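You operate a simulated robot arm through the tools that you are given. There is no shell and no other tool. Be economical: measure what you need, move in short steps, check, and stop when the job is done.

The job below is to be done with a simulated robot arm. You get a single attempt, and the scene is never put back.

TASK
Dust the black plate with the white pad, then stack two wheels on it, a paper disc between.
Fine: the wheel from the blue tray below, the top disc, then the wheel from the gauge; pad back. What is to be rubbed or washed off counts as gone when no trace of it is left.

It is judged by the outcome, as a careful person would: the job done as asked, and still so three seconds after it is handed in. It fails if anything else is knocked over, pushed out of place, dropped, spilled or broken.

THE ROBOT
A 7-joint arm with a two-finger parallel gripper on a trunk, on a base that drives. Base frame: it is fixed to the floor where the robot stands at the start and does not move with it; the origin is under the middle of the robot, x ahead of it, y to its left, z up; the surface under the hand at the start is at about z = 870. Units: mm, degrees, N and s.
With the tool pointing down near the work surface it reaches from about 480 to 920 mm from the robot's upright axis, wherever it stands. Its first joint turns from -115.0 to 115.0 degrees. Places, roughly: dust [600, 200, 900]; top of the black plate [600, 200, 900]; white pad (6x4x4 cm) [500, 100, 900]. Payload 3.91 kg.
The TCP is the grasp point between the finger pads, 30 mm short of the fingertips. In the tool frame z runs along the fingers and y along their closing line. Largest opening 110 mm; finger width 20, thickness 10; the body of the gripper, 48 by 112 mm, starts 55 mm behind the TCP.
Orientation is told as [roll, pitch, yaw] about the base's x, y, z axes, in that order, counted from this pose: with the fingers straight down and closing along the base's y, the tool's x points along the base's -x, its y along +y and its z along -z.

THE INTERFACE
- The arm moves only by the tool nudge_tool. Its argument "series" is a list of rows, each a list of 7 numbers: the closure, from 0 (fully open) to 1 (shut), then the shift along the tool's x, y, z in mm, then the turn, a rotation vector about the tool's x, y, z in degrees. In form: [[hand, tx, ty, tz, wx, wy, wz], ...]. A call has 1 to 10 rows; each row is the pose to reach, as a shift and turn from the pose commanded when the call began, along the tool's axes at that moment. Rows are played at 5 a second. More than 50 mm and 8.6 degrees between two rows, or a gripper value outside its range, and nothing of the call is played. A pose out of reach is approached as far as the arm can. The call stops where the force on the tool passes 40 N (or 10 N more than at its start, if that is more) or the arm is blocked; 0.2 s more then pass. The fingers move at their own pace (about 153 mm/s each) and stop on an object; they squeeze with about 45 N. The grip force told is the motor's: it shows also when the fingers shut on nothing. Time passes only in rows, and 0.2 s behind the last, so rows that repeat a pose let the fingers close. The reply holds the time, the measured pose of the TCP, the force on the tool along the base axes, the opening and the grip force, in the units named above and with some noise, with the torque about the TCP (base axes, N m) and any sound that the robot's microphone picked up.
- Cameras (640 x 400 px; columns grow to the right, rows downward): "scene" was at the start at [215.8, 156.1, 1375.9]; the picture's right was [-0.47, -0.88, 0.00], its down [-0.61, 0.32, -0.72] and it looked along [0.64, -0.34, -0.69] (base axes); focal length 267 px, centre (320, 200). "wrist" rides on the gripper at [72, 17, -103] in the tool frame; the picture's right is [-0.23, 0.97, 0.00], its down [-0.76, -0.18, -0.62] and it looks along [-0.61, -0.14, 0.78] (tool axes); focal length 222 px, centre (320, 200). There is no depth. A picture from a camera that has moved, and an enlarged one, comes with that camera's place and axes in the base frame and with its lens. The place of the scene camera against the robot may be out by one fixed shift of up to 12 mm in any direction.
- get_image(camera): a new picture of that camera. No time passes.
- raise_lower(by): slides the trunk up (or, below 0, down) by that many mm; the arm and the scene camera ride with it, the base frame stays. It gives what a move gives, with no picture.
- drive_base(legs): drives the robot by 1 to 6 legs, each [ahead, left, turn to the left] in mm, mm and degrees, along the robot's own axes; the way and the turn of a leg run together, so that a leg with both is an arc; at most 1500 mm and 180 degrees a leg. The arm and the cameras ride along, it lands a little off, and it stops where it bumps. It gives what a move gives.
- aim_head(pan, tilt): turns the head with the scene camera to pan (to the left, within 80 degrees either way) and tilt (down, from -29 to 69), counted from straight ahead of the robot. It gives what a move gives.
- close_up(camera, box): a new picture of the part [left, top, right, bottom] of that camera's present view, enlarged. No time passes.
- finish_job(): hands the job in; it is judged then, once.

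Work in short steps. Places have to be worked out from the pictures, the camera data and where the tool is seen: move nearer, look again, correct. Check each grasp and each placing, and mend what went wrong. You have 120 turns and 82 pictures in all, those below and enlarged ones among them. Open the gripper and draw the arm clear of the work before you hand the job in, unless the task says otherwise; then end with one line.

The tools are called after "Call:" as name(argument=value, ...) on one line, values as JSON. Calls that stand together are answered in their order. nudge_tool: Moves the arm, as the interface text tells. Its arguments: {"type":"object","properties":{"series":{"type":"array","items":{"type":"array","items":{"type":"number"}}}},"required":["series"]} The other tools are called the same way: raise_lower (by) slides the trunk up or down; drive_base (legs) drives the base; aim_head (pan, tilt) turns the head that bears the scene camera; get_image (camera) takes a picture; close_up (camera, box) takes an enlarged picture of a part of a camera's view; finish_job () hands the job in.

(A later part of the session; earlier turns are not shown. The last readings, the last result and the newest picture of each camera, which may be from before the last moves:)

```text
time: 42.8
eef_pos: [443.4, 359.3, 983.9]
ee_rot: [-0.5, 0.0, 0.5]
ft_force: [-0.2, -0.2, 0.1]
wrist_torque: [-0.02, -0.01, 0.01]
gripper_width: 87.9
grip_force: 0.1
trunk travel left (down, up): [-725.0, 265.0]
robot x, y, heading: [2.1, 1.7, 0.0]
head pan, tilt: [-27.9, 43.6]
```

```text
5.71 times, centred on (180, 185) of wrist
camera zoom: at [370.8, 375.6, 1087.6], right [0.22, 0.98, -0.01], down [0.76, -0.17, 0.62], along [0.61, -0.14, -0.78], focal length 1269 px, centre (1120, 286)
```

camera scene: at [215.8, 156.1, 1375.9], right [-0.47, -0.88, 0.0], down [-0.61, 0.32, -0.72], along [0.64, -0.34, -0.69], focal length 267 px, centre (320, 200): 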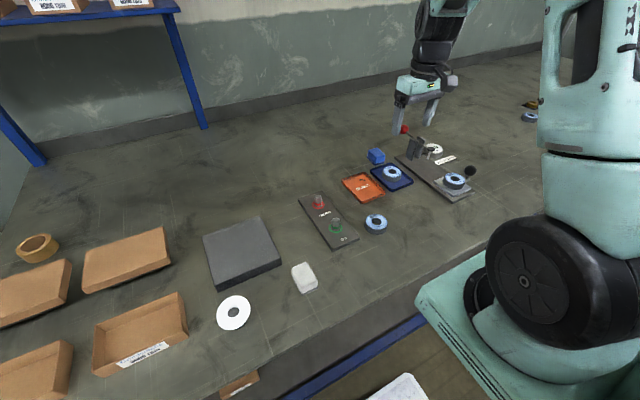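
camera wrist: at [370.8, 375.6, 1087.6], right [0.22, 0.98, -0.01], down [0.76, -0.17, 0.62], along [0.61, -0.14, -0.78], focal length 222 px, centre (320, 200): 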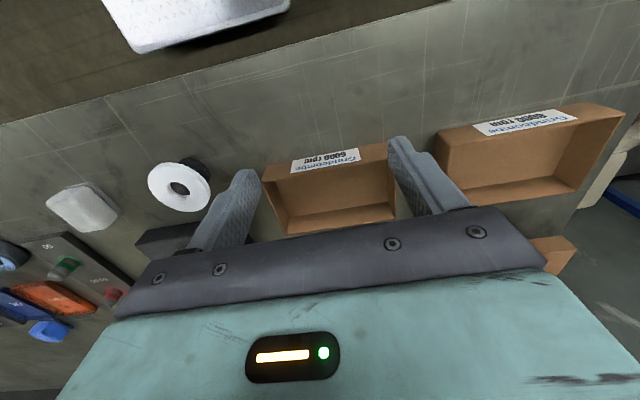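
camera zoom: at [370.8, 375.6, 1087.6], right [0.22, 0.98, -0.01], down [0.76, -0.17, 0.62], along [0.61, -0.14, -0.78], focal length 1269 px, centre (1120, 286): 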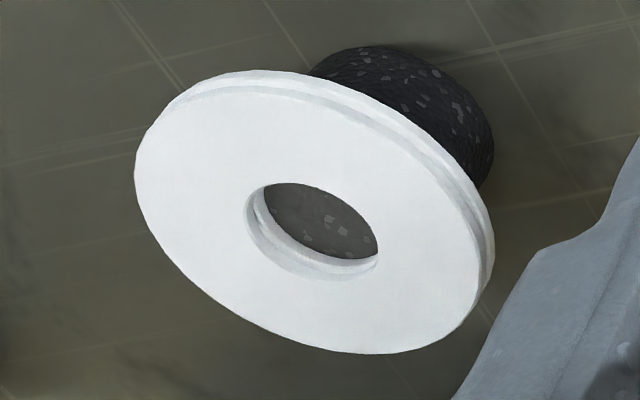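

Call:
close_up(camera="wrist", box=[178, 156, 206, 180])

```text
16.00 times, centred on (192, 168) of wrist
camera zoom: at [370.8, 375.6, 1087.6], right [0.22, 0.98, -0.01], down [0.76, -0.17, 0.62], along [0.61, -0.14, -0.78], focal length 3554 px, centre (2368, 712)
```

zoom: 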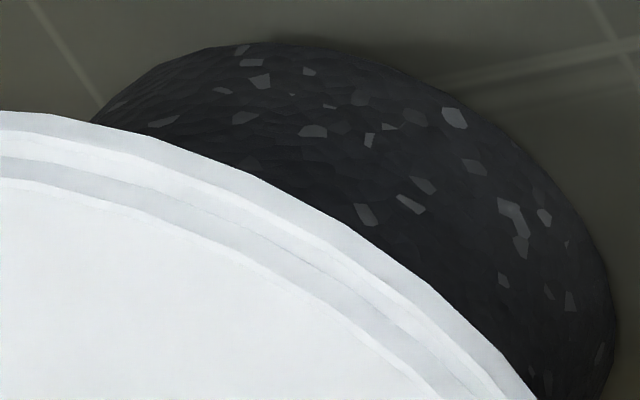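

The close view shows just two discs, each some 2.5–3 mm thick, the lower one peeking out a little. I'll go back above the stack and touch the top lightly with half-closed fingers to learn its exact height.

Call:
nudge_tool(series=[[0.3, -5, -40, 0, -0.5, 0, 0.5], [0.5, -10, -80, 0, -0.5, 0, 0.5], [0.73, -17, -118, 0, -0.5, 0, 0.5], [0.73, -25, -154, 0, -0.5, 0, 0.5], [0.73, -25, -154, 30, -0.5, 0, 0.5], [0.73, -25, -154, 45, -0.5, 0, 0.5], [0.73, -25, -154, 45, -0.5, 0, 0.5]])

Call:
get_image(camera="wrist")

```text
time: 44.4
eef_pos: [471.3, 204.3, 941.5]
ee_rot: [-0.1, 0.0, 0.1]
ft_force: [0.0, -0.8, -0.4]
wrist_torque: [0.01, -0.04, 0.01]
gripper_width: 29.8
grip_force: 0.0
trunk travel left (down, up): [-725.0, 265.0]
robot x, y, heading: [-3.9, 0.9, 0.1]
head pan, tilt: [-27.9, 43.6]
```

```text
46 pictures are left
camera wrist: at [398.0, 220.3, 1043.7], right [0.23, 0.97, 0.0], down [0.76, -0.18, 0.62], along [0.61, -0.14, -0.78], focal length 222 px, centre (320, 200)
```

wrist: 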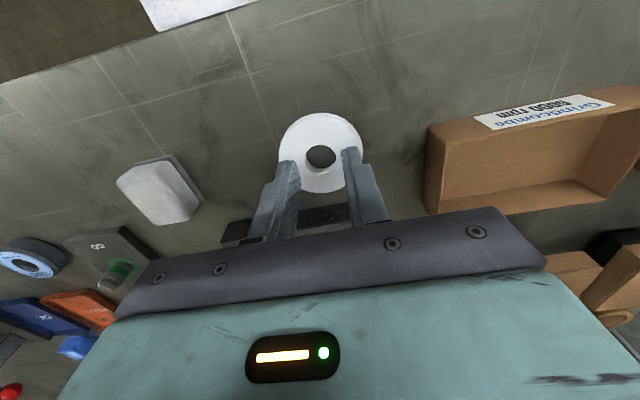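

The fingertips are centred over the disc, about 8 mm above it. I'll descend in small rows till contact.

Call:
nudge_tool(series=[[0.73, 0, 0, 3, 0, 0, 0], [0.73, 0, 0, 5, 0, 0, 0], [0.73, 0, 0, 6, 0, 0, 0], [0.73, 0, 0, 6, 0, 0, 0]])

```text
time: 45.4
eef_pos: [469.9, 204.3, 935.2]
ee_rot: [0.1, 0.0, 0.1]
ft_force: [-0.5, -0.9, 4.2]
wrist_torque: [0.04, 0.0, 0.01]
gripper_width: 29.6
grip_force: 0.0
trunk travel left (down, up): [-725.0, 265.0]
robot x, y, heading: [-2.7, 1.0, 0.2]
head pan, tilt: [-27.9, 43.6]
```

Contact at this depth (4 N). I'll lift, open wide, come down to 1 mm below this height so the tips meet only the top disc, and close.

Call:
nudge_tool(series=[[0.73, 0, 0, -10, 0, 0, 0], [0.25, 1, 0, -10, 0, 0, 0], [0.25, 1, 0, -10, 0, 0, 0], [0.25, 1, 0, -3, 0, 0, 0], [0.25, 1, 0, 1, 0, 0, 0], [0.25, 1, 0, 1, 0, 0, 0], [0.25, 1, 0, 1, 0, 0, 0]])

Call:
nudge_tool(series=[[1, 0, 0, 0, 0, 0, 0], [1, 0, 0, 0, 0, 0, 0], [1, 0, 0, 0, 0, 0, 0]])

Call:
get_image(camera="wrist")

```text
time: 47.0
eef_pos: [469.5, 205.7, 934.2]
ee_rot: [0.0, -0.1, 0.0]
ft_force: [-0.3, 0.5, 0.4]
wrist_torque: [0.0, 0.0, -0.01]
gripper_width: 82.3
grip_force: 0.0
trunk travel left (down, up): [-725.0, 265.0]
robot x, y, heading: [-0.4, 4.9, -0.1]
head pan, tilt: [-27.9, 43.6]
```

```text
time: 47.8
eef_pos: [469.4, 204.2, 935.4]
ee_rot: [0.1, -0.1, 0.0]
ft_force: [0.4, 0.9, 11.6]
wrist_torque: [0.03, 0.01, 0.03]
gripper_width: 0.0
grip_force: 37.7
trunk travel left (down, up): [-725.0, 265.0]
robot x, y, heading: [-0.3, -0.2, -0.1]
head pan, tilt: [-27.9, 43.6]
```

```text
45 pictures are left
camera wrist: at [397.2, 220.7, 1037.7], right [0.23, 0.97, 0.0], down [0.76, -0.18, 0.62], along [0.61, -0.14, -0.78], focal length 222 px, centre (320, 200)
```

wrist: 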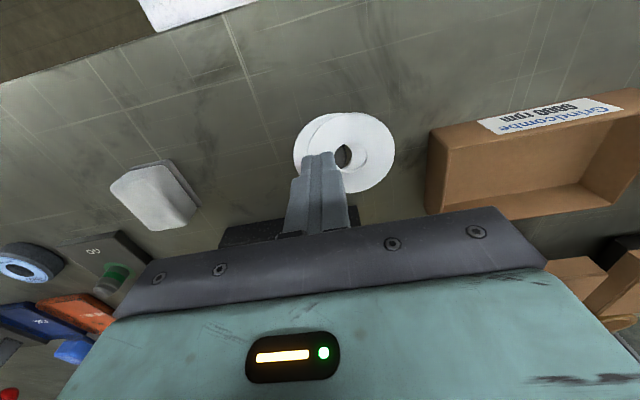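

The fingers slid over and dragged the top disc about 10 mm to the left. I'll rise straight up and look.

Call:
nudge_tool(series=[[1, 0, 0, -3, 0, 0, 0], [1, 0, 0, -10, 0, 0, 0], [1, 0, 0, -40, 0, 0, 0], [0.5, 0, 0, -50, 0, 0, 0], [0.5, 0, 0, -50, 0, 0, 0]])

Call:
get_image(camera="wrist")

Call:
close_up(camera="wrist", box=[260, 70, 420, 180])

```text
time: 49.0
eef_pos: [470.6, 205.4, 983.5]
ee_rot: [-0.1, 0.0, 0.0]
ft_force: [-0.9, 0.4, -0.1]
wrist_torque: [0.0, -0.01, -0.06]
gripper_width: 54.9
grip_force: 0.1
trunk travel left (down, up): [-725.0, 265.0]
robot x, y, heading: [-0.2, 0.8, 0.0]
head pan, tilt: [-27.9, 43.6]
```

```text
44 pictures are left
camera wrist: at [397.5, 220.5, 1087.4], right [0.23, 0.97, 0.0], down [0.76, -0.18, 0.62], along [0.61, -0.14, -0.78], focal length 222 px, centre (320, 200)
```

wrist: 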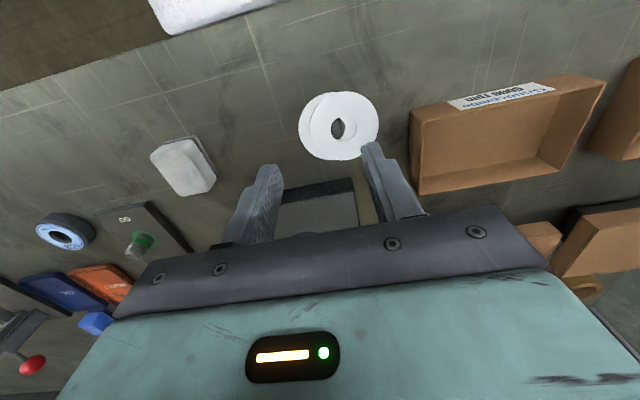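

```text
3.64 times, centred on (340, 125) of wrist
camera zoom: at [397.5, 220.5, 1087.4], right [0.23, 0.97, 0.0], down [0.76, -0.18, 0.62], along [0.61, -0.14, -0.78], focal length 808 px, centre (247, 473)
```

zoom: 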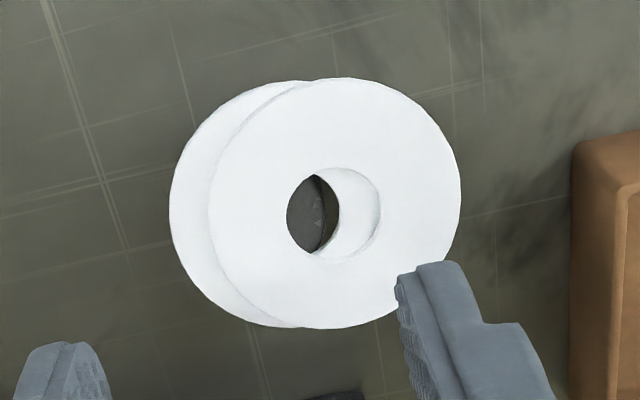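

The top disc shifted to about y=225 and the lower one to about y=216. I'll grip both discs together (4 mm deep), which aligns them, and set them back centred on the puck at (468,206).

Call:
nudge_tool(series=[[0.1, 1, 8, 0, 0, 0, 0], [0.1, 2, 15.5, 0, 0, 0, 0], [0.1, 2, 15.5, 30, 0, 0, 0], [0.1, 2, 15.5, 48, 0, 0, 0], [0.1, 2, 15.5, 53.2, 0, 0, 0], [0.1, 2, 15.5, 53.2, 0, 0, 0]])

Call:
get_image(camera="wrist")

```text
time: 50.4
eef_pos: [466.7, 219.6, 930.4]
ee_rot: [0.0, 0.0, -0.1]
ft_force: [0.8, 1.1, -0.3]
wrist_torque: [-0.01, 0.01, -0.02]
gripper_width: 99.1
grip_force: 0.0
trunk travel left (down, up): [-725.0, 265.0]
robot x, y, heading: [2.1, 2.0, -0.1]
head pan, tilt: [-27.9, 43.6]
```

```text
42 pictures are left
camera wrist: at [394.8, 235.9, 1033.5], right [0.23, 0.97, 0.0], down [0.76, -0.18, 0.62], along [0.61, -0.14, -0.78], focal length 222 px, centre (320, 200)
```

wrist: 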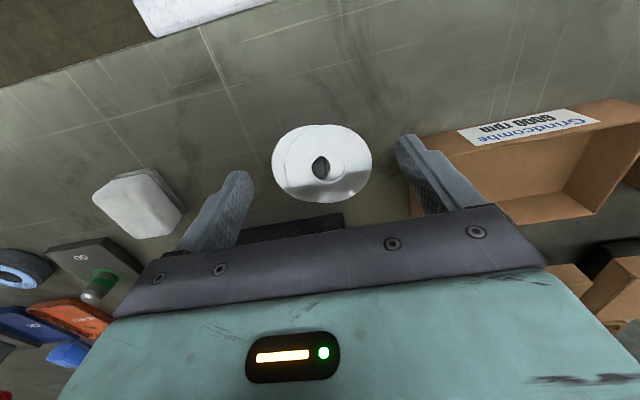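

The fingers straddle both discs clear of the carton. I'll close on them.

Call:
nudge_tool(series=[[0.3, 0, 0, 0, 0, 0, 0], [0.4, 0, 0, 0, 0, 0, 0], [0.44, 0, 0, 0, 0, 0, 0], [1, 0, 0, 0, 0, 0, 0], [1, 0, 0, 0, 0, 0, 0]])

Call:
get_image(camera="wrist")

```text
time: 51.5
eef_pos: [467.4, 220.3, 930.2]
ee_rot: [0.0, 0.0, 0.0]
ft_force: [-0.4, -0.2, 0.8]
wrist_torque: [0.0, -0.02, -0.03]
gripper_width: 54.1
grip_force: 44.8
trunk travel left (down, up): [-725.0, 265.0]
robot x, y, heading: [-0.7, 0.9, 0.0]
head pan, tilt: [-27.9, 43.6]
```

```text
41 pictures are left
camera wrist: at [394.8, 235.9, 1033.6], right [0.23, 0.97, 0.0], down [0.76, -0.18, 0.62], along [0.61, -0.14, -0.78], focal length 222 px, centre (320, 200)
```

wrist: 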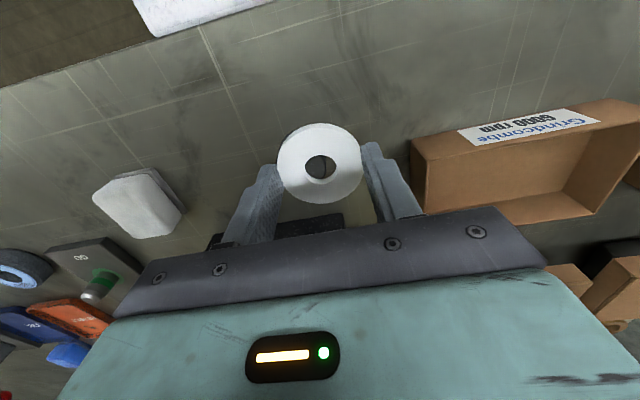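

Both discs are aligned in the grip. I'll lift them 3 mm, shift back 14.5 mm in y, set them on the puck and release.

Call:
nudge_tool(series=[[1, 0, 0, -3, 0, 0, 0], [1, 0, -7, -3, 0, 0, 0], [1, 0, -14.5, -3, 0, 0, 0], [1, 0, -14.5, -3, 0, 0, 0]])

Call:
close_up(camera="wrist", box=[240, 90, 400, 230])

Call:
close_up(camera="scene", box=[190, 270, 290, 350])

```text
time: 52.5
eef_pos: [467.7, 205.3, 933.5]
ee_rot: [0.0, 0.0, 0.0]
ft_force: [-0.3, 0.3, -0.4]
wrist_torque: [0.0, 0.02, -0.01]
gripper_width: 53.8
grip_force: 45.1
trunk travel left (down, up): [-725.0, 265.0]
robot x, y, heading: [1.4, 3.4, 0.0]
head pan, tilt: [-27.9, 43.6]
```

```text
2.86 times, centred on (320, 160) of wrist
camera zoom: at [394.8, 221.4, 1036.7], right [0.23, 0.97, 0.0], down [0.76, -0.18, 0.62], along [0.61, -0.14, -0.78], focal length 635 px, centre (320, 314)
```

zoom: 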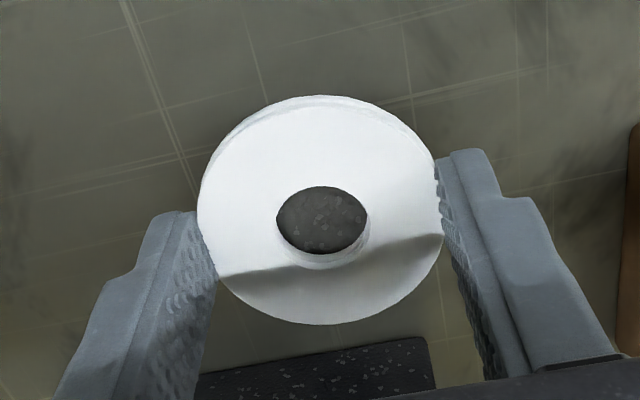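

```text
5.00 times, centred on (240, 310) of scene
camera zoom: at [216.0, 156.0, 1375.9], right [-0.47, -0.88, 0.0], down [-0.61, 0.32, -0.72], along [0.64, -0.34, -0.69], focal length 1336 px, centre (720, -350)
```

zoom: 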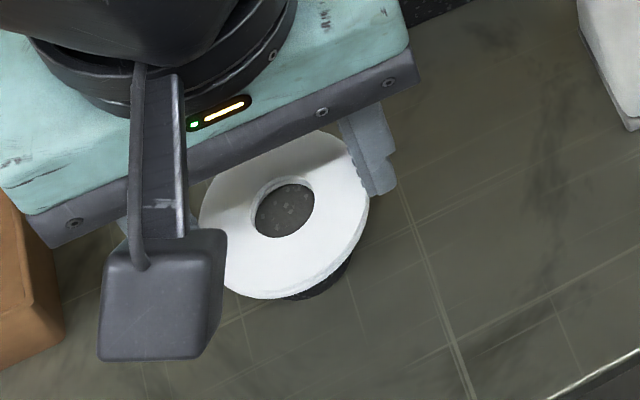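

Both discs are held and aligned over the puck. I'll set them down, open, raise to about 1.7 mm below the top face, and close slowly on the top disc only.

Call:
nudge_tool(series=[[1, 0, 0, 2, 0, 0, 0], [1, 0, 0, 3, 0, 0, 0], [0.42, 0, 0, 3, 0, 0, 0], [0.42, 0, 0, 3, 0, 0, 0], [0.42, 0, 0, 0.7, 0, 0, 0], [0.42, 0, 0, 0.7, 0, 0, 0], [0.42, 0, 0, 0.7, 0, 0, 0]])

Call:
nudge_tool(series=[[0.46, 0, 0, 0, 0, 0, 0], [0.49, 0, 0, 0, 0, 0, 0], [0.51, 0, 0, 0, 0, 0, 0], [0.53, 0, 0, 0, 0, 0, 0], [0.53, 0, 0, 0, 0, 0, 0]])

Call:
close_up(camera="wrist", box=[240, 90, 400, 230])

```text
time: 54.1
eef_pos: [467.2, 205.0, 931.4]
ee_rot: [-0.1, 0.0, -0.1]
ft_force: [-0.2, 1.1, -0.9]
wrist_torque: [0.0, 0.02, 0.0]
gripper_width: 63.8
grip_force: 0.1
trunk travel left (down, up): [-725.0, 265.0]
robot x, y, heading: [2.0, -1.5, 0.1]
head pan, tilt: [-27.9, 43.6]
```

```text
time: 55.4
eef_pos: [467.1, 204.6, 932.1]
ee_rot: [0.0, 0.0, 0.1]
ft_force: [-0.3, 0.6, 2.5]
wrist_torque: [-0.01, -0.01, -0.01]
gripper_width: 53.3
grip_force: 44.9
trunk travel left (down, up): [-725.0, 265.0]
robot x, y, heading: [-0.4, -1.1, -0.2]
head pan, tilt: [-27.9, 43.6]
```

```text
2.86 times, centred on (320, 160) of wrist
camera zoom: at [394.7, 221.5, 1036.2], right [0.23, 0.97, 0.0], down [0.76, -0.18, 0.62], along [0.61, -0.14, -0.78], focal length 635 px, centre (320, 314)
```

zoom: 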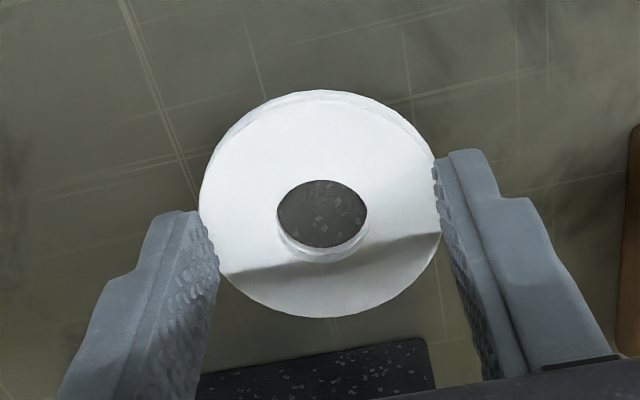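

The fingers hold at 53 mm. I'll lift a few mm, then 50 mm, and see whether only the top disc comes.

Call:
nudge_tool(series=[[0.53, 0, 0, -1, 0, 0, 0], [0.53, 0, 0, -3, 0, 0, 0], [0.53, 0, 0, -6, 0, 0, 0], [0.53, 0, 0, -12, 0, 0, 0], [0.53, 0, 0, -12, 0, 0, 0]])

Call:
close_up(camera="wrist", box=[240, 90, 400, 230])

Call:
close_up(camera="scene", box=[190, 270, 290, 350])

```text
time: 56.5
eef_pos: [467.8, 204.4, 944.6]
ee_rot: [0.0, 0.0, 0.0]
ft_force: [0.7, 0.2, -1.0]
wrist_torque: [0.01, -0.01, -0.02]
gripper_width: 53.6
grip_force: 2.4
trunk travel left (down, up): [-725.0, 265.0]
robot x, y, heading: [-0.1, -1.3, 0.2]
head pan, tilt: [-27.9, 43.6]
```

```text
2.86 times, centred on (320, 160) of wrist
camera zoom: at [394.5, 221.3, 1048.2], right [0.23, 0.97, 0.0], down [0.76, -0.18, 0.62], along [0.61, -0.14, -0.78], focal length 635 px, centre (320, 314)
```

zoom: 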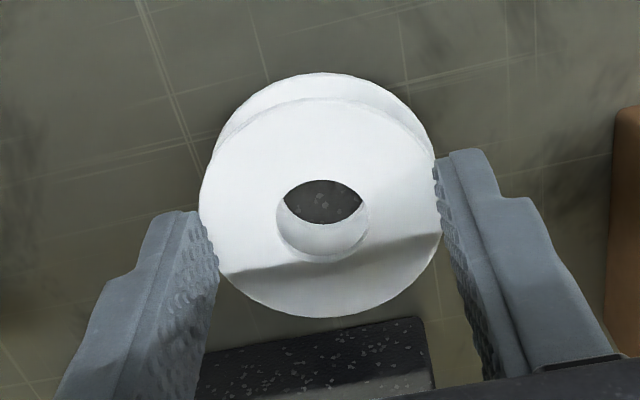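

```text
5.00 times, centred on (240, 310) of scene
camera zoom: at [216.0, 156.0, 1375.9], right [-0.47, -0.88, 0.0], down [-0.61, 0.32, -0.72], along [0.64, -0.34, -0.69], focal length 1336 px, centre (720, -350)
```

zoom: 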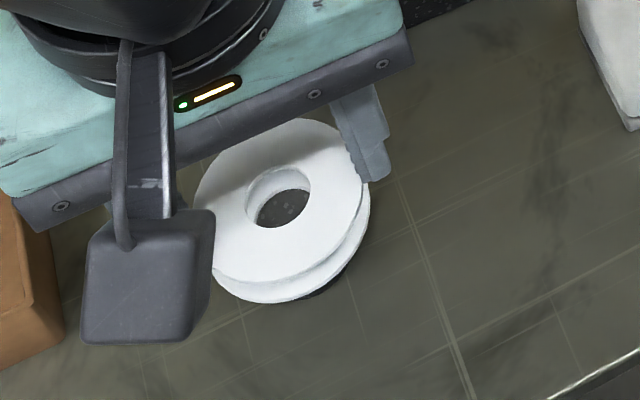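

Only the top disc came up; the lower one stays on the puck. I'll firm up the grip, lift and carry the disc over the wheel at (611,157).

Call:
nudge_tool(series=[[1, 0, 0, 0, 0, 0, 0], [1, 0, 0, 0, 0, 0, 0], [1, 0, 0, -30, 0, 0, 0], [1, -10, 0, -50, 0, 0, 0], [1, -45, -12, -50, 0, 0, 0], [1, -80, -24, -50, 0, 0, 0], [1, -115, -36, -50, 0, 0, 0], [1, -145, -47, -50, 0, 0, 0], [1, -145, -47, -50, 0, 0, 0]])

Call:
get_image(camera="wrist")

```text
time: 58.5
eef_pos: [610.7, 158.3, 993.8]
ee_rot: [0.0, 0.0, 0.1]
ft_force: [-0.2, 0.2, 1.0]
wrist_torque: [0.01, 0.01, 0.01]
gripper_width: 52.0
grip_force: 45.4
trunk travel left (down, up): [-725.0, 265.0]
robot x, y, heading: [2.8, 2.4, -0.1]
head pan, tilt: [-27.9, 43.6]
```

```text
35 pictures are left
camera wrist: at [538.9, 173.9, 1098.1], right [0.23, 0.97, 0.0], down [0.76, -0.18, 0.62], along [0.61, -0.14, -0.78], focal length 222 px, centre (320, 200)
```

wrist: 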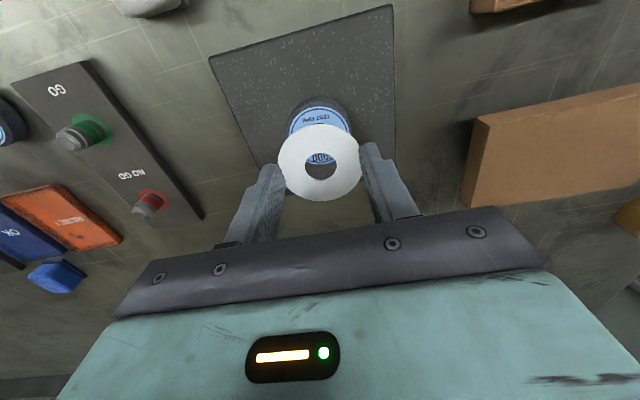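

The disc hangs at (612,157), practically above the wheel. I'll descend to just above the contact height.

Call:
nudge_tool(series=[[1, 1, 0, 25, 0, 0, 0], [1, 1, 0, 38, 0, 0, 0], [1, 1, 0, 41, 0, 0, 0], [1, 1, 0, 41, 0, 0, 0]])

Call:
close_up(camera="wrist", box=[220, 70, 420, 230])

```text
time: 59.5
eef_pos: [610.4, 157.5, 952.7]
ee_rot: [0.0, 0.0, 0.0]
ft_force: [0.2, -0.2, -0.3]
wrist_torque: [0.01, 0.0, -0.02]
gripper_width: 52.0
grip_force: 45.3
trunk travel left (down, up): [-725.0, 265.0]
robot x, y, heading: [-0.1, -2.7, -0.2]
head pan, tilt: [-27.9, 43.6]
```

```text
2.50 times, centred on (320, 150) of wrist
camera zoom: at [538.5, 174.0, 1057.1], right [0.23, 0.97, 0.0], down [0.76, -0.18, 0.62], along [0.61, -0.14, -0.78], focal length 555 px, centre (320, 325)
```

zoom: 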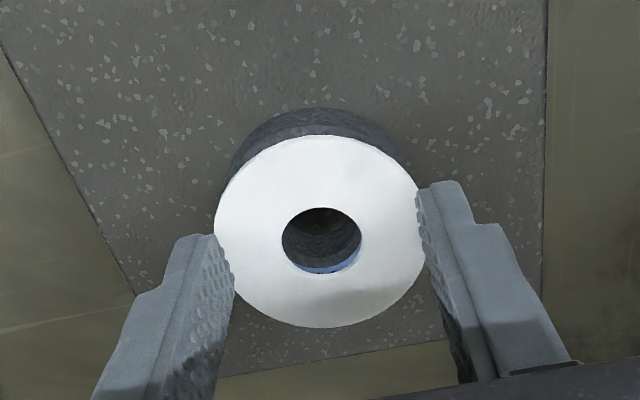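

Well aligned with the wheel's hole. Lowering gently till contact.

Call:
nudge_tool(series=[[1, 0, 0, 0.7, 0, 0, 0], [1, 0, 0, 1.4, 0, 0, 0], [1, 0, 0, 2, 0, 0, 0]])

```text
time: 60.4
eef_pos: [610.6, 158.9, 951.7]
ee_rot: [0.0, 0.0, -0.1]
ft_force: [0.4, -0.4, -0.1]
wrist_torque: [-0.01, -0.02, -0.02]
gripper_width: 52.2
grip_force: 44.7
trunk travel left (down, up): [-725.0, 265.0]
robot x, y, heading: [0.8, 1.5, 0.0]
head pan, tilt: [-27.9, 43.6]
```

Call:
nudge_tool(series=[[1, 0, 0, 0.5, 0, 0, 0], [1, 0, 0, 1, 0, 0, 0]])

```text
time: 61.0
eef_pos: [611.6, 159.0, 950.5]
ee_rot: [0.1, 0.0, 0.1]
ft_force: [0.1, -0.6, -0.2]
wrist_torque: [0.01, 0.03, 0.0]
gripper_width: 52.0
grip_force: 44.8
trunk travel left (down, up): [-725.0, 265.0]
robot x, y, heading: [0.2, 2.3, -0.1]
head pan, tilt: [-27.9, 43.6]
```

Call:
nudge_tool(series=[[1, 0, 0, 0.5, 0, 0, 0], [1, 0, 0, 1, 0, 0, 0]])

```text
time: 61.5
eef_pos: [611.1, 158.2, 950.2]
ee_rot: [0.0, 0.0, 0.0]
ft_force: [-1.1, 0.6, -0.1]
wrist_torque: [0.0, 0.0, -0.03]
gripper_width: 52.2
grip_force: 45.2
trunk travel left (down, up): [-725.0, 265.0]
robot x, y, heading: [0.1, 2.3, -0.1]
head pan, tilt: [-27.9, 43.6]
```

Call:
nudge_tool(series=[[1, 0, 0, 0.5, 0, 0, 0], [1, 0, 0, 1, 0, 0, 0]])

Call:
close_up(camera="wrist", box=[220, 70, 420, 230])

```text
time: 62.1
eef_pos: [611.9, 158.9, 950.0]
ee_rot: [-0.1, 0.0, 0.1]
ft_force: [-1.4, -3.9, 12.7]
wrist_torque: [-0.21, 0.07, 0.02]
gripper_width: 51.8
grip_force: 44.6
trunk travel left (down, up): [-725.0, 265.0]
robot x, y, heading: [0.6, -3.3, -0.2]
head pan, tilt: [-27.9, 43.6]
```

```text
2.50 times, centred on (320, 150) of wrist
camera zoom: at [538.6, 174.3, 1053.2], right [0.23, 0.97, 0.0], down [0.76, -0.18, 0.62], along [0.61, -0.14, -0.78], focal length 555 px, centre (320, 325)
```

zoom: 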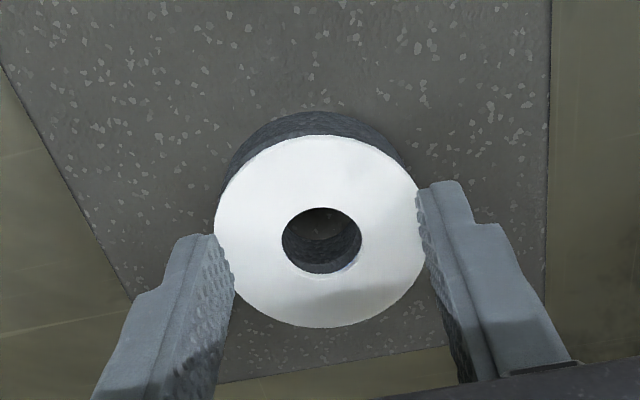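

Contact (12.7 N). I'll ease off slightly, open and rise, then check.

Call:
nudge_tool(series=[[1, 0, 0, -0.7, 0, 0, 0], [0.45, 0, 0, -0.7, 0, 0, 0], [0.35, 0, 0, -0.7, 0, 0, 0], [0.35, 0, 0, -0.7, 0, 0, 0], [0.35, 0, 0, -30, 0, 0, 0], [0.35, 0, 0, -75, 0, 0, 0], [0.35, 0, 0, -75, 0, 0, 0]])

Call:
get_image(camera="wrist")

Call:
close_up(camera="wrist", box=[240, 60, 400, 180])

```text
time: 63.8
eef_pos: [610.6, 159.0, 1024.5]
ee_rot: [0.0, 0.0, 0.0]
ft_force: [0.3, 0.1, -0.5]
wrist_torque: [0.0, -0.03, -0.01]
gripper_width: 71.5
grip_force: 0.0
trunk travel left (down, up): [-725.0, 265.0]
robot x, y, heading: [-0.7, -0.7, 0.1]
head pan, tilt: [-27.9, 43.6]
```

```text
32 pictures are left
camera wrist: at [537.6, 173.8, 1127.5], right [0.23, 0.97, 0.0], down [0.76, -0.18, 0.62], along [0.61, -0.14, -0.78], focal length 222 px, centre (320, 200)
```

wrist: 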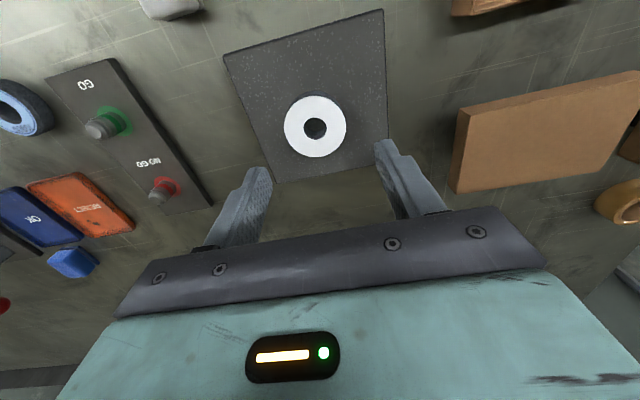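

```text
3.33 times, centred on (320, 120) of wrist
camera zoom: at [537.6, 173.8, 1127.5], right [0.23, 0.97, 0.0], down [0.76, -0.18, 0.62], along [0.61, -0.14, -0.78], focal length 740 px, centre (320, 467)
```

zoom: 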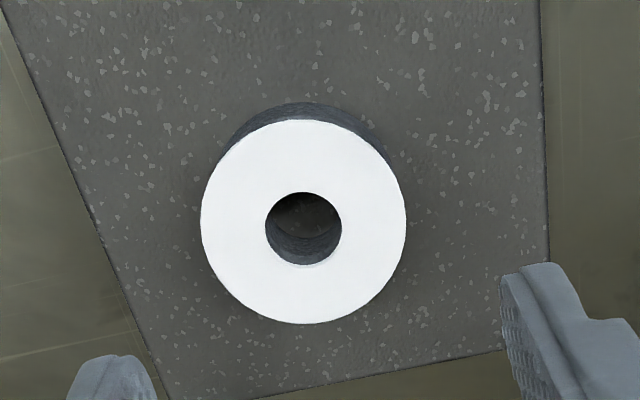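

The disc lies neatly on the wheel, centred at about (611,152). Now I'll go high over to the gauge wheel near (552,-430).

Call:
nudge_tool(series=[[0.2, 0, 0, -40, 0, 0, 0], [0.2, 4, -44, -55, 0, 0, 0], [0.2, 8, -91, -55, 0, 0, 0], [0.2, 12, -138, -55, 0, 0, 0], [0.2, 16, -185, -55, 0, 0, 0], [0.2, 20, -232, -55, 0, 0, 0], [0.2, 24, -279, -55, 0, 0, 0], [0.2, 28, -326, -55, 0, 0, 0]])

Call:
nudge_tool(series=[[0.2, 6, -46, 0, 0, 0, 0], [0.2, 12, -92, 0, 0, 0, 0], [0.2, 18, -138, 0, 0, 0, 0], [0.2, 24, -184, 0, 0, 0, 0], [0.2, 30, -230, 0, 0, 0, 0], [0.2, 36, -260, 0, 0, 0, 0], [0.2, 36, -260, 0, 0, 0, 0]])

Call:
get_image(camera="wrist")

Call:
close_up(camera="scene", box=[390, 125, 490, 210])

```text
time: 65.5
eef_pos: [583.7, -167.4, 1079.6]
ee_rot: [0.0, 0.0, 0.1]
ft_force: [-0.3, 0.4, 0.3]
wrist_torque: [-0.03, 0.03, -0.04]
gripper_width: 88.0
grip_force: 0.1
trunk travel left (down, up): [-725.0, 265.0]
robot x, y, heading: [-4.7, 1.4, 0.0]
head pan, tilt: [-27.9, 43.6]
```

```text
time: 67.2
eef_pos: [546.6, -428.4, 1077.8]
ee_rot: [0.1, 0.0, 0.0]
ft_force: [-0.1, -0.3, -0.7]
wrist_torque: [0.0, 0.01, 0.02]
gripper_width: 88.1
grip_force: 0.0
trunk travel left (down, up): [-725.0, 265.0]
robot x, y, heading: [-0.3, -1.1, -0.1]
head pan, tilt: [-27.9, 43.6]
```

```text
30 pictures are left
camera wrist: at [473.9, -411.7, 1182.7], right [0.23, 0.97, 0.0], down [0.76, -0.18, 0.62], along [0.61, -0.14, -0.78], focal length 222 px, centre (320, 200)
```

wrist: 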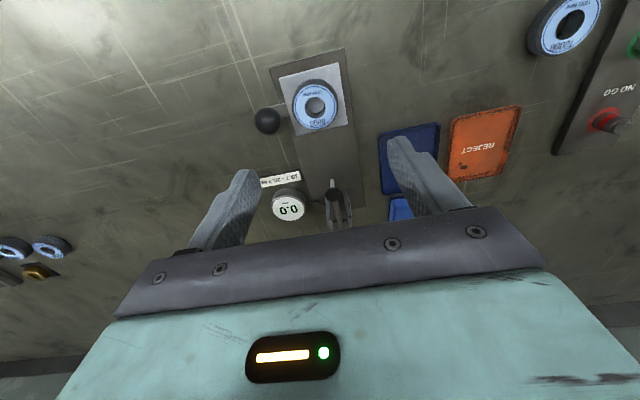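

```text
4.71 times, centred on (440, 168) of scene
camera zoom: at [216.0, 155.9, 1375.9], right [-0.47, -0.88, 0.0], down [-0.61, 0.32, -0.72], along [0.64, -0.34, -0.69], focal length 1257 px, centre (-245, 353)
```

zoom: 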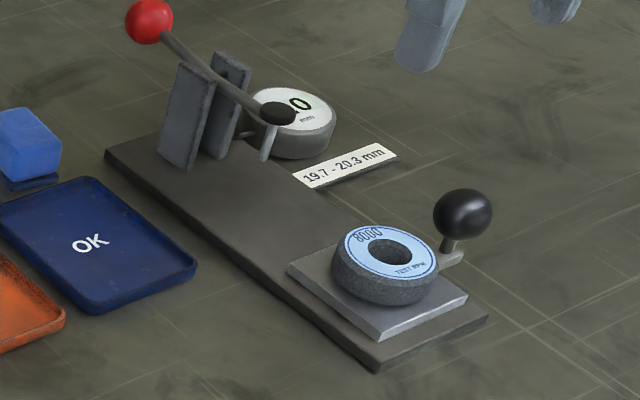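

The gauge wheel is at about (548,-433) with the black ball handle only some 18 mm beside it in -y. I'll turn the hand 68° so the fingers straddle the wheel mostly along x, clear of the ball.

Call:
nudge_tool(series=[[0.2, 0, 0, 0, 0, 0, 8.5], [0.2, 0, 0, 0, 0, 0, 17], [0.2, -1, -2, 0, 0, 0, 25.5], [0.2, -1, -4, 10, 0, 0, 34], [0.2, -1.5, -4.5, 20, 0, 0, 42.5], [0.2, -1.5, -4.5, 30, 0, 0, 51], [0.2, -1.5, -4.5, 40, 0, 0, 59.5], [0.2, -1.5, -4.5, 50, 0, 0, 68], [0.2, -1.5, -4.5, 50, 0, 0, 68]])

Call:
get_image(camera="wrist")

```text
time: 69.2
eef_pos: [549.4, -431.1, 1028.4]
ee_rot: [0.0, 0.0, -67.9]
ft_force: [0.7, -0.6, -0.2]
wrist_torque: [-0.01, -0.02, -0.02]
gripper_width: 88.1
grip_force: 0.0
trunk travel left (down, up): [-725.0, 265.0]
robot x, y, heading: [4.2, -1.5, 0.1]
head pan, tilt: [-27.9, 43.6]
```

```text
28 pictures are left
camera wrist: at [537.3, -358.9, 1131.9], right [0.99, 0.15, 0.0], down [0.12, -0.77, 0.62], along [0.1, -0.62, -0.78], focal length 222 px, centre (320, 200)
```

wrist: 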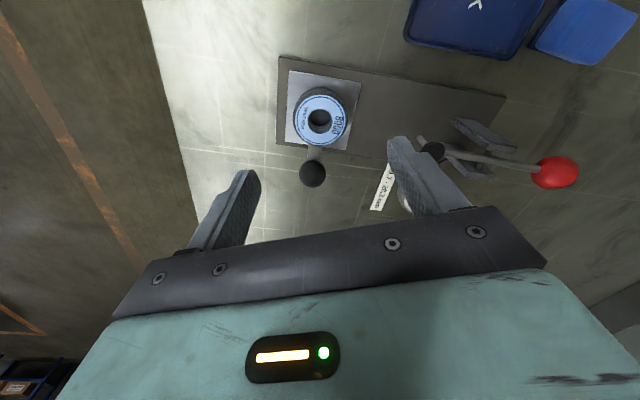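

The fingers will straddle the wheel well clear of the ball and the gauge's spindle. Wheel centre now estimated at (549,-434); I'll lower to z≈985 and check once more.

Call:
nudge_tool(series=[[0.2, -2.6, -1.7, 22, 0, 0, 0], [0.2, -2.6, -1.7, 43, 0, 0, 0], [0.2, -2.6, -1.7, 43, 0, 0, 0]])

Call:
get_image(camera="wrist")

```text
time: 70.0
eef_pos: [548.7, -434.8, 984.9]
ee_rot: [0.0, 0.0, -68.0]
ft_force: [-0.5, -0.6, -0.1]
wrist_torque: [0.01, 0.02, -0.02]
gripper_width: 88.0
grip_force: 0.1
trunk travel left (down, up): [-725.0, 265.0]
robot x, y, heading: [0.9, 1.5, 0.0]
head pan, tilt: [-27.9, 43.6]
```

```text
27 pictures are left
camera wrist: at [536.4, -362.8, 1088.6], right [0.99, 0.15, 0.0], down [0.12, -0.77, 0.62], along [0.1, -0.62, -0.78], focal length 222 px, centre (320, 200)
```

wrist: 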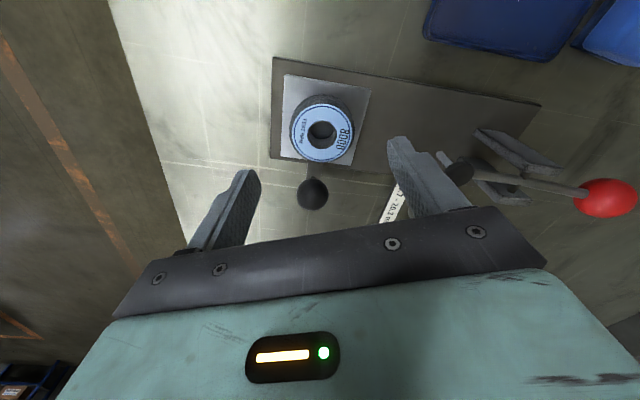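

The wheel centre is (550,-434), directly below. I'll descend to TCP z≈925 (tips ~7 mm above the slide) and close.

Call:
nudge_tool(series=[[0.2, 0, 1, 35, 0, 0, 0], [0.2, 0, 1, 52, 0, 0, 0], [0.2, 0, 1, 58, 0, 0, 0], [0.2, 0, 1, 58, 0, 0, 0]])

Call:
get_image(camera="wrist")

Call:
close_up(camera="scene", box=[410, 130, 500, 210])

```text
time: 71.0
eef_pos: [550.0, -434.5, 927.1]
ee_rot: [0.1, 0.1, -67.9]
ft_force: [0.5, 0.1, 0.5]
wrist_torque: [0.04, -0.01, -0.02]
gripper_width: 88.1
grip_force: 0.0
trunk travel left (down, up): [-725.0, 265.0]
robot x, y, heading: [-0.2, -0.1, 0.2]
head pan, tilt: [-27.9, 43.6]
```

```text
26 pictures are left
camera wrist: at [537.8, -362.0, 1030.2], right [0.99, 0.15, 0.0], down [0.12, -0.77, 0.62], along [0.1, -0.62, -0.78], focal length 222 px, centre (320, 200)
```

wrist: 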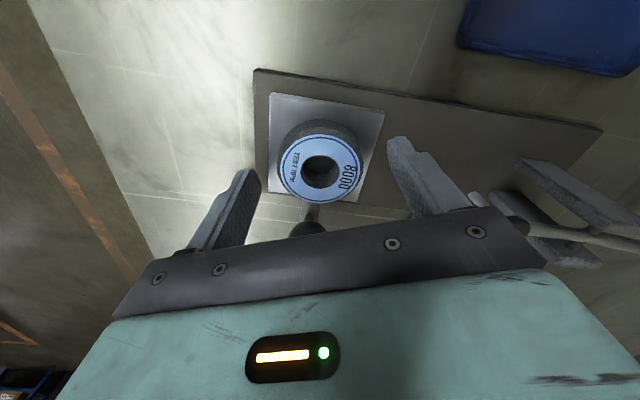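

```text
5.00 times, centred on (455, 170) of scene
camera zoom: at [216.0, 155.9, 1375.9], right [-0.47, -0.88, 0.0], down [-0.61, 0.32, -0.72], along [0.64, -0.34, -0.69], focal length 1336 px, centre (-355, 350)
```

zoom: 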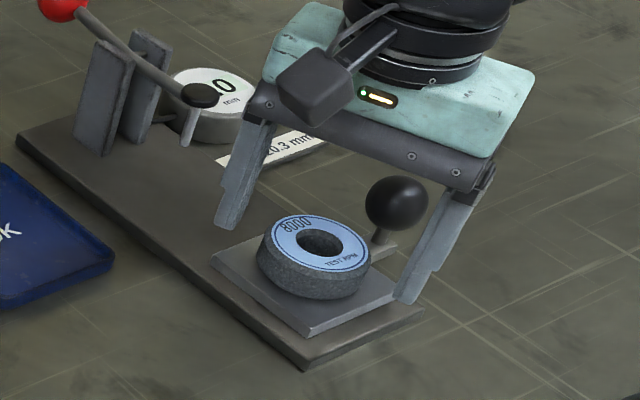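

All is clear. I'll close on the wheel and lift it straight up.

Call:
nudge_tool(series=[[0.4, 0, 0, 0, 0, 0, 0], [1, 0, 0, 0, 0, 0, 0], [1, 0, 0, 0, 0, 0, 0], [1, 0, 0, 0, 0, 0, 0]])

Call:
nudge_tool(series=[[1, 0, 0, -10, 0, 0, 0], [1, 0, 0, -40, 0, 0, 0], [1, 0, 0, -85, 0, 0, 0], [1, 0, 0, -130, 0, 0, 0], [1, 0, 0, -130, 0, 0, 0]])

Call:
get_image(camera="wrist")

```text
time: 72.0
eef_pos: [549.3, -435.2, 927.0]
ee_rot: [0.0, 0.0, -68.0]
ft_force: [0.9, 0.4, -0.4]
wrist_torque: [0.01, -0.01, -0.03]
gripper_width: 54.7
grip_force: 45.3
trunk travel left (down, up): [-725.0, 265.0]
robot x, y, heading: [-1.8, -2.0, -0.0]
head pan, tilt: [-27.9, 43.6]
```

```text
time: 73.2
eef_pos: [550.2, -433.3, 1058.0]
ee_rot: [0.0, 0.0, -68.0]
ft_force: [-0.3, 0.4, -1.3]
wrist_torque: [0.01, 0.0, -0.01]
gripper_width: 54.8
grip_force: 44.3
trunk travel left (down, up): [-725.0, 265.0]
robot x, y, heading: [-3.0, 3.0, 0.0]
head pan, tilt: [-27.9, 43.6]
```

```text
24 pictures are left
camera wrist: at [538.6, -360.7, 1161.3], right [0.99, 0.15, 0.0], down [0.12, -0.77, 0.62], along [0.1, -0.62, -0.78], focal length 222 px, centre (320, 200)
```

wrist: 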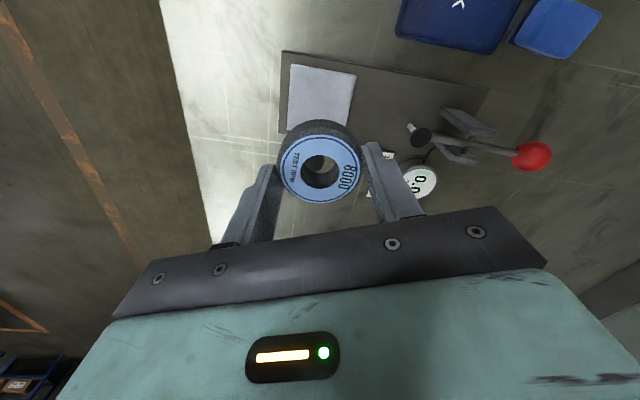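

The wheel is lifted and the gauge is undisturbed. I'll turn the hand back to its straight orientation.

Call:
nudge_tool(series=[[1, 0, 0, -5, 0, 0, -8.5], [1, 0, 0, -10, 0, 0, -17], [1, 0, 0, -15, 0, 0, -25.5], [1, 0, 0, -20, 0, 0, -34], [1, 0, 0, -20, 0, 0, -42.5], [1, 0, 0, -20, 0, 0, -51], [1, 0, 0, -20, 0, 0, -59.5], [1, 0, 0, -20, 0, 0, -68], [1, 0, 0, -20, 0, 0, -68]])

Call:
nudge_tool(series=[[1, -5, 46, 0, 0, 0, 0], [1, -10, 92, 0, 0, 0, 0], [1, -15, 138, 0, 0, 0, 0], [1, -20, 184, 0, 0, 0, 0], [1, -25, 230, 0, 0, 0, 0], [1, -30, 276, 0, 0, 0, 0], [1, -36, 322, 0, 0, 0, 0], [1, -42, 368, 0, 0, 0, 0], [1, -48, 414, 0, 0, 0, 0]])

```text
time: 75.2
eef_pos: [549.1, -434.3, 1078.2]
ee_rot: [0.0, 0.0, 0.2]
ft_force: [0.8, -0.1, -0.9]
wrist_torque: [-0.01, 0.0, 0.01]
gripper_width: 54.5
grip_force: 44.4
trunk travel left (down, up): [-725.0, 265.0]
robot x, y, heading: [3.7, -1.1, -0.1]
head pan, tilt: [-27.9, 43.6]
```

```text
time: 77.2
eef_pos: [596.5, -20.6, 1077.7]
ee_rot: [0.0, 0.1, 0.1]
ft_force: [0.7, -1.0, -0.7]
wrist_torque: [0.04, -0.01, -0.02]
gripper_width: 54.5
grip_force: 45.2
trunk travel left (down, up): [-725.0, 265.0]
robot x, y, heading: [2.0, -2.3, 0.1]
head pan, tilt: [-27.9, 43.6]
```

I'll stop short of the stack, at y≈95, to measure the disc's centre once more with the wheel in hand.

Call:
nudge_tool(series=[[1, -5, 40, 0, 0, 0, 0], [1, -10, 80, 10, 0, 0, 0], [1, -14, 115, 25, 0, 0, 0], [1, -14, 115, 25, 0, 0, 0]])

Call:
get_image(camera="wrist")

Call:
close_up(camera="wrist", box=[270, 70, 430, 190])

```text
time: 78.2
eef_pos: [610.2, 94.2, 1053.1]
ee_rot: [-0.1, 0.0, -0.1]
ft_force: [-0.1, -0.3, -0.8]
wrist_torque: [0.02, -0.01, -0.01]
gripper_width: 54.4
grip_force: 45.2
trunk travel left (down, up): [-725.0, 265.0]
robot x, y, heading: [4.2, 0.3, -0.2]
head pan, tilt: [-27.9, 43.6]
```

```text
23 pictures are left
camera wrist: at [538.4, 110.5, 1156.3], right [0.23, 0.97, 0.0], down [0.76, -0.18, 0.62], along [0.61, -0.14, -0.78], focal length 222 px, centre (320, 200)
```

wrist: 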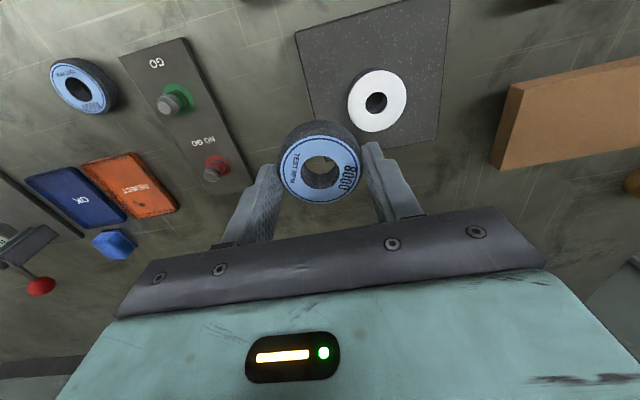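

```text
3.33 times, centred on (350, 130) of wrist
camera zoom: at [538.4, 110.5, 1156.3], right [0.23, 0.97, 0.0], down [0.76, -0.18, 0.62], along [0.61, -0.14, -0.78], focal length 740 px, centre (220, 433)
```

zoom: 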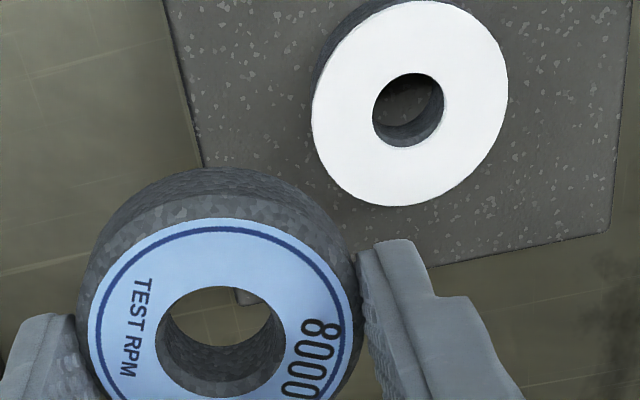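

The disc is at (612.5,152) and the held wheel's centre at (609.6,94.3), so I shift +2.5 in x and +57.7 in y, then lower to above contact.

Call:
nudge_tool(series=[[1, -1, 29, 5, 0, 0, 0], [1, -2.5, 57.7, 10, 0, 0, 0], [1, -2.5, 57.7, 45, 0, 0, 0], [1, -2.5, 57.7, 75, 0, 0, 0], [1, -2.5, 57.7, 83, 0, 0, 0], [1, -2.5, 57.7, 83, 0, 0, 0]])

Call:
close_up(camera="wrist", box=[220, 70, 420, 230])

Call:
close_up(camera="scene", box=[190, 190, 300, 290])

```text
time: 79.5
eef_pos: [613.3, 151.3, 968.9]
ee_rot: [0.0, 0.0, 0.0]
ft_force: [0.0, -1.4, -0.5]
wrist_torque: [0.0, 0.01, 0.03]
gripper_width: 54.7
grip_force: 45.3
trunk travel left (down, up): [-725.0, 265.0]
robot x, y, heading: [2.7, -2.5, -0.0]
head pan, tilt: [-27.9, 43.6]
```

```text
2.50 times, centred on (320, 150) of wrist
camera zoom: at [540.6, 167.5, 1072.6], right [0.23, 0.97, 0.0], down [0.76, -0.18, 0.62], along [0.61, -0.14, -0.78], focal length 555 px, centre (320, 325)
```

zoom: 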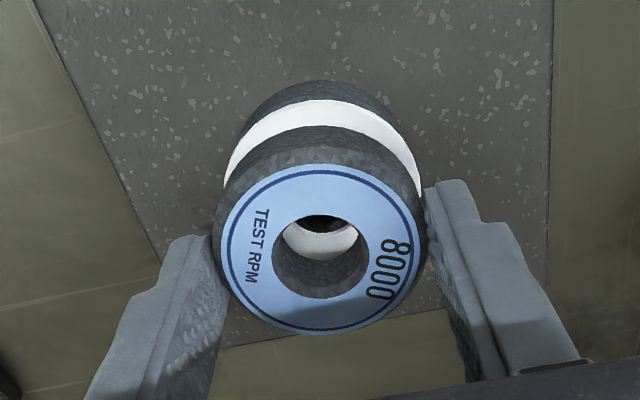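

```text
4.00 times, centred on (245, 240) of scene
camera zoom: at [216.0, 155.9, 1375.9], right [-0.47, -0.88, 0.0], down [-0.61, 0.32, -0.72], along [0.64, -0.34, -0.69], focal length 1069 px, centre (620, 40)
```

zoom: 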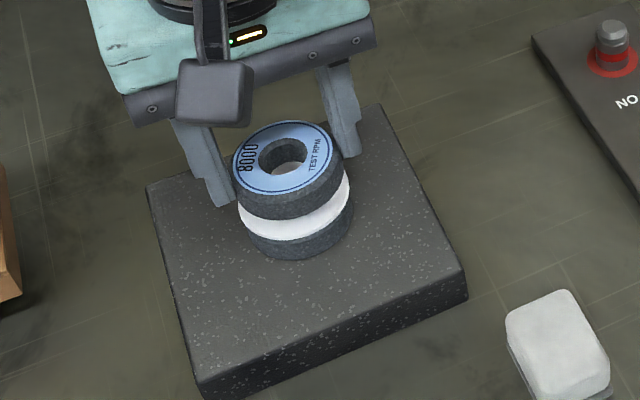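

Aligned well. Lowering gently toward contact.

Call:
nudge_tool(series=[[1, 0, 0, 3, 0, 0, 0], [1, 0, 0, 4.5, 0, 0, 0], [1, 0, 0, 5.2, 0, 0, 0], [1, 0, 0, 5.2, 0, 0, 0]])

```text
time: 80.5
eef_pos: [613.6, 151.6, 964.1]
ee_rot: [0.1, 0.0, 0.0]
ft_force: [0.2, 0.5, -0.9]
wrist_torque: [0.05, 0.02, -0.02]
gripper_width: 54.4
grip_force: 44.5
trunk travel left (down, up): [-725.0, 265.0]
robot x, y, heading: [3.4, -1.9, 0.1]
head pan, tilt: [-27.9, 43.6]
```

Call:
nudge_tool(series=[[1, 0, 0, 0.7, 0, 0, 0], [1, 0, 0, 1.4, 0, 0, 0], [1, 0, 0, 2, 0, 0, 0]])

```text
time: 81.3
eef_pos: [613.4, 151.7, 962.9]
ee_rot: [0.0, 0.1, 0.1]
ft_force: [0.2, 0.3, -0.7]
wrist_torque: [-0.03, 0.0, -0.01]
gripper_width: 54.7
grip_force: 44.7
trunk travel left (down, up): [-725.0, 265.0]
robot x, y, heading: [6.5, 1.8, 0.2]
head pan, tilt: [-27.9, 43.6]
```

Call:
nudge_tool(series=[[1, 0, 0, 0.6, 0, 0, 0], [1, 0, 0, 1.2, 0, 0, 0], [1, 0, 0, 1.6, 0, 0, 0]])

```text
time: 82.2
eef_pos: [612.4, 153.4, 960.9]
ee_rot: [0.1, -0.1, 0.0]
ft_force: [-0.1, 0.1, -0.3]
wrist_torque: [0.0, -0.01, 0.03]
gripper_width: 54.5
grip_force: 44.6
trunk travel left (down, up): [-725.0, 265.0]
robot x, y, heading: [-1.6, 0.7, 0.1]
head pan, tilt: [-27.9, 43.6]
```

Call:
nudge_tool(series=[[1, 0, 0, 0.6, 0, 0, 0], [1, 0, 0, 1.2, 0, 0, 0]])

Call:
close_up(camera="scene", box=[230, 210, 290, 265])

```text
time: 82.8
eef_pos: [613.4, 152.9, 961.5]
ee_rot: [0.0, -0.1, -0.1]
ft_force: [-1.8, -1.5, 8.4]
wrist_torque: [-0.05, 0.09, -0.02]
gripper_width: 54.7
grip_force: 44.5
trunk travel left (down, up): [-725.0, 265.0]
robot x, y, heading: [-1.2, 1.5, 0.1]
head pan, tilt: [-27.9, 43.6]
```

```text
7.27 times, centred on (260, 238) of scene
camera zoom: at [215.7, 155.8, 1376.2], right [-0.47, -0.88, 0.0], down [-0.61, 0.32, -0.72], along [0.64, -0.34, -0.69], focal length 1943 px, centre (756, -73)
```

zoom: 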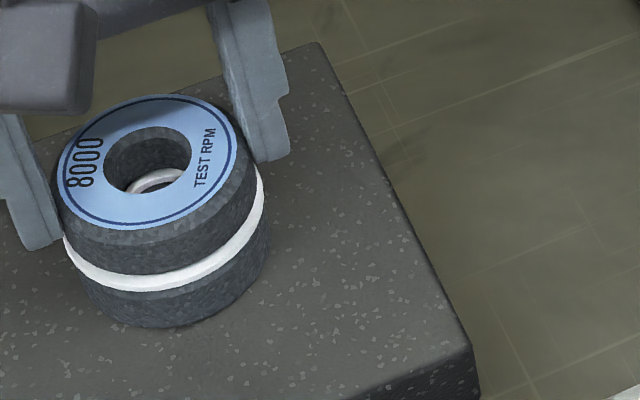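

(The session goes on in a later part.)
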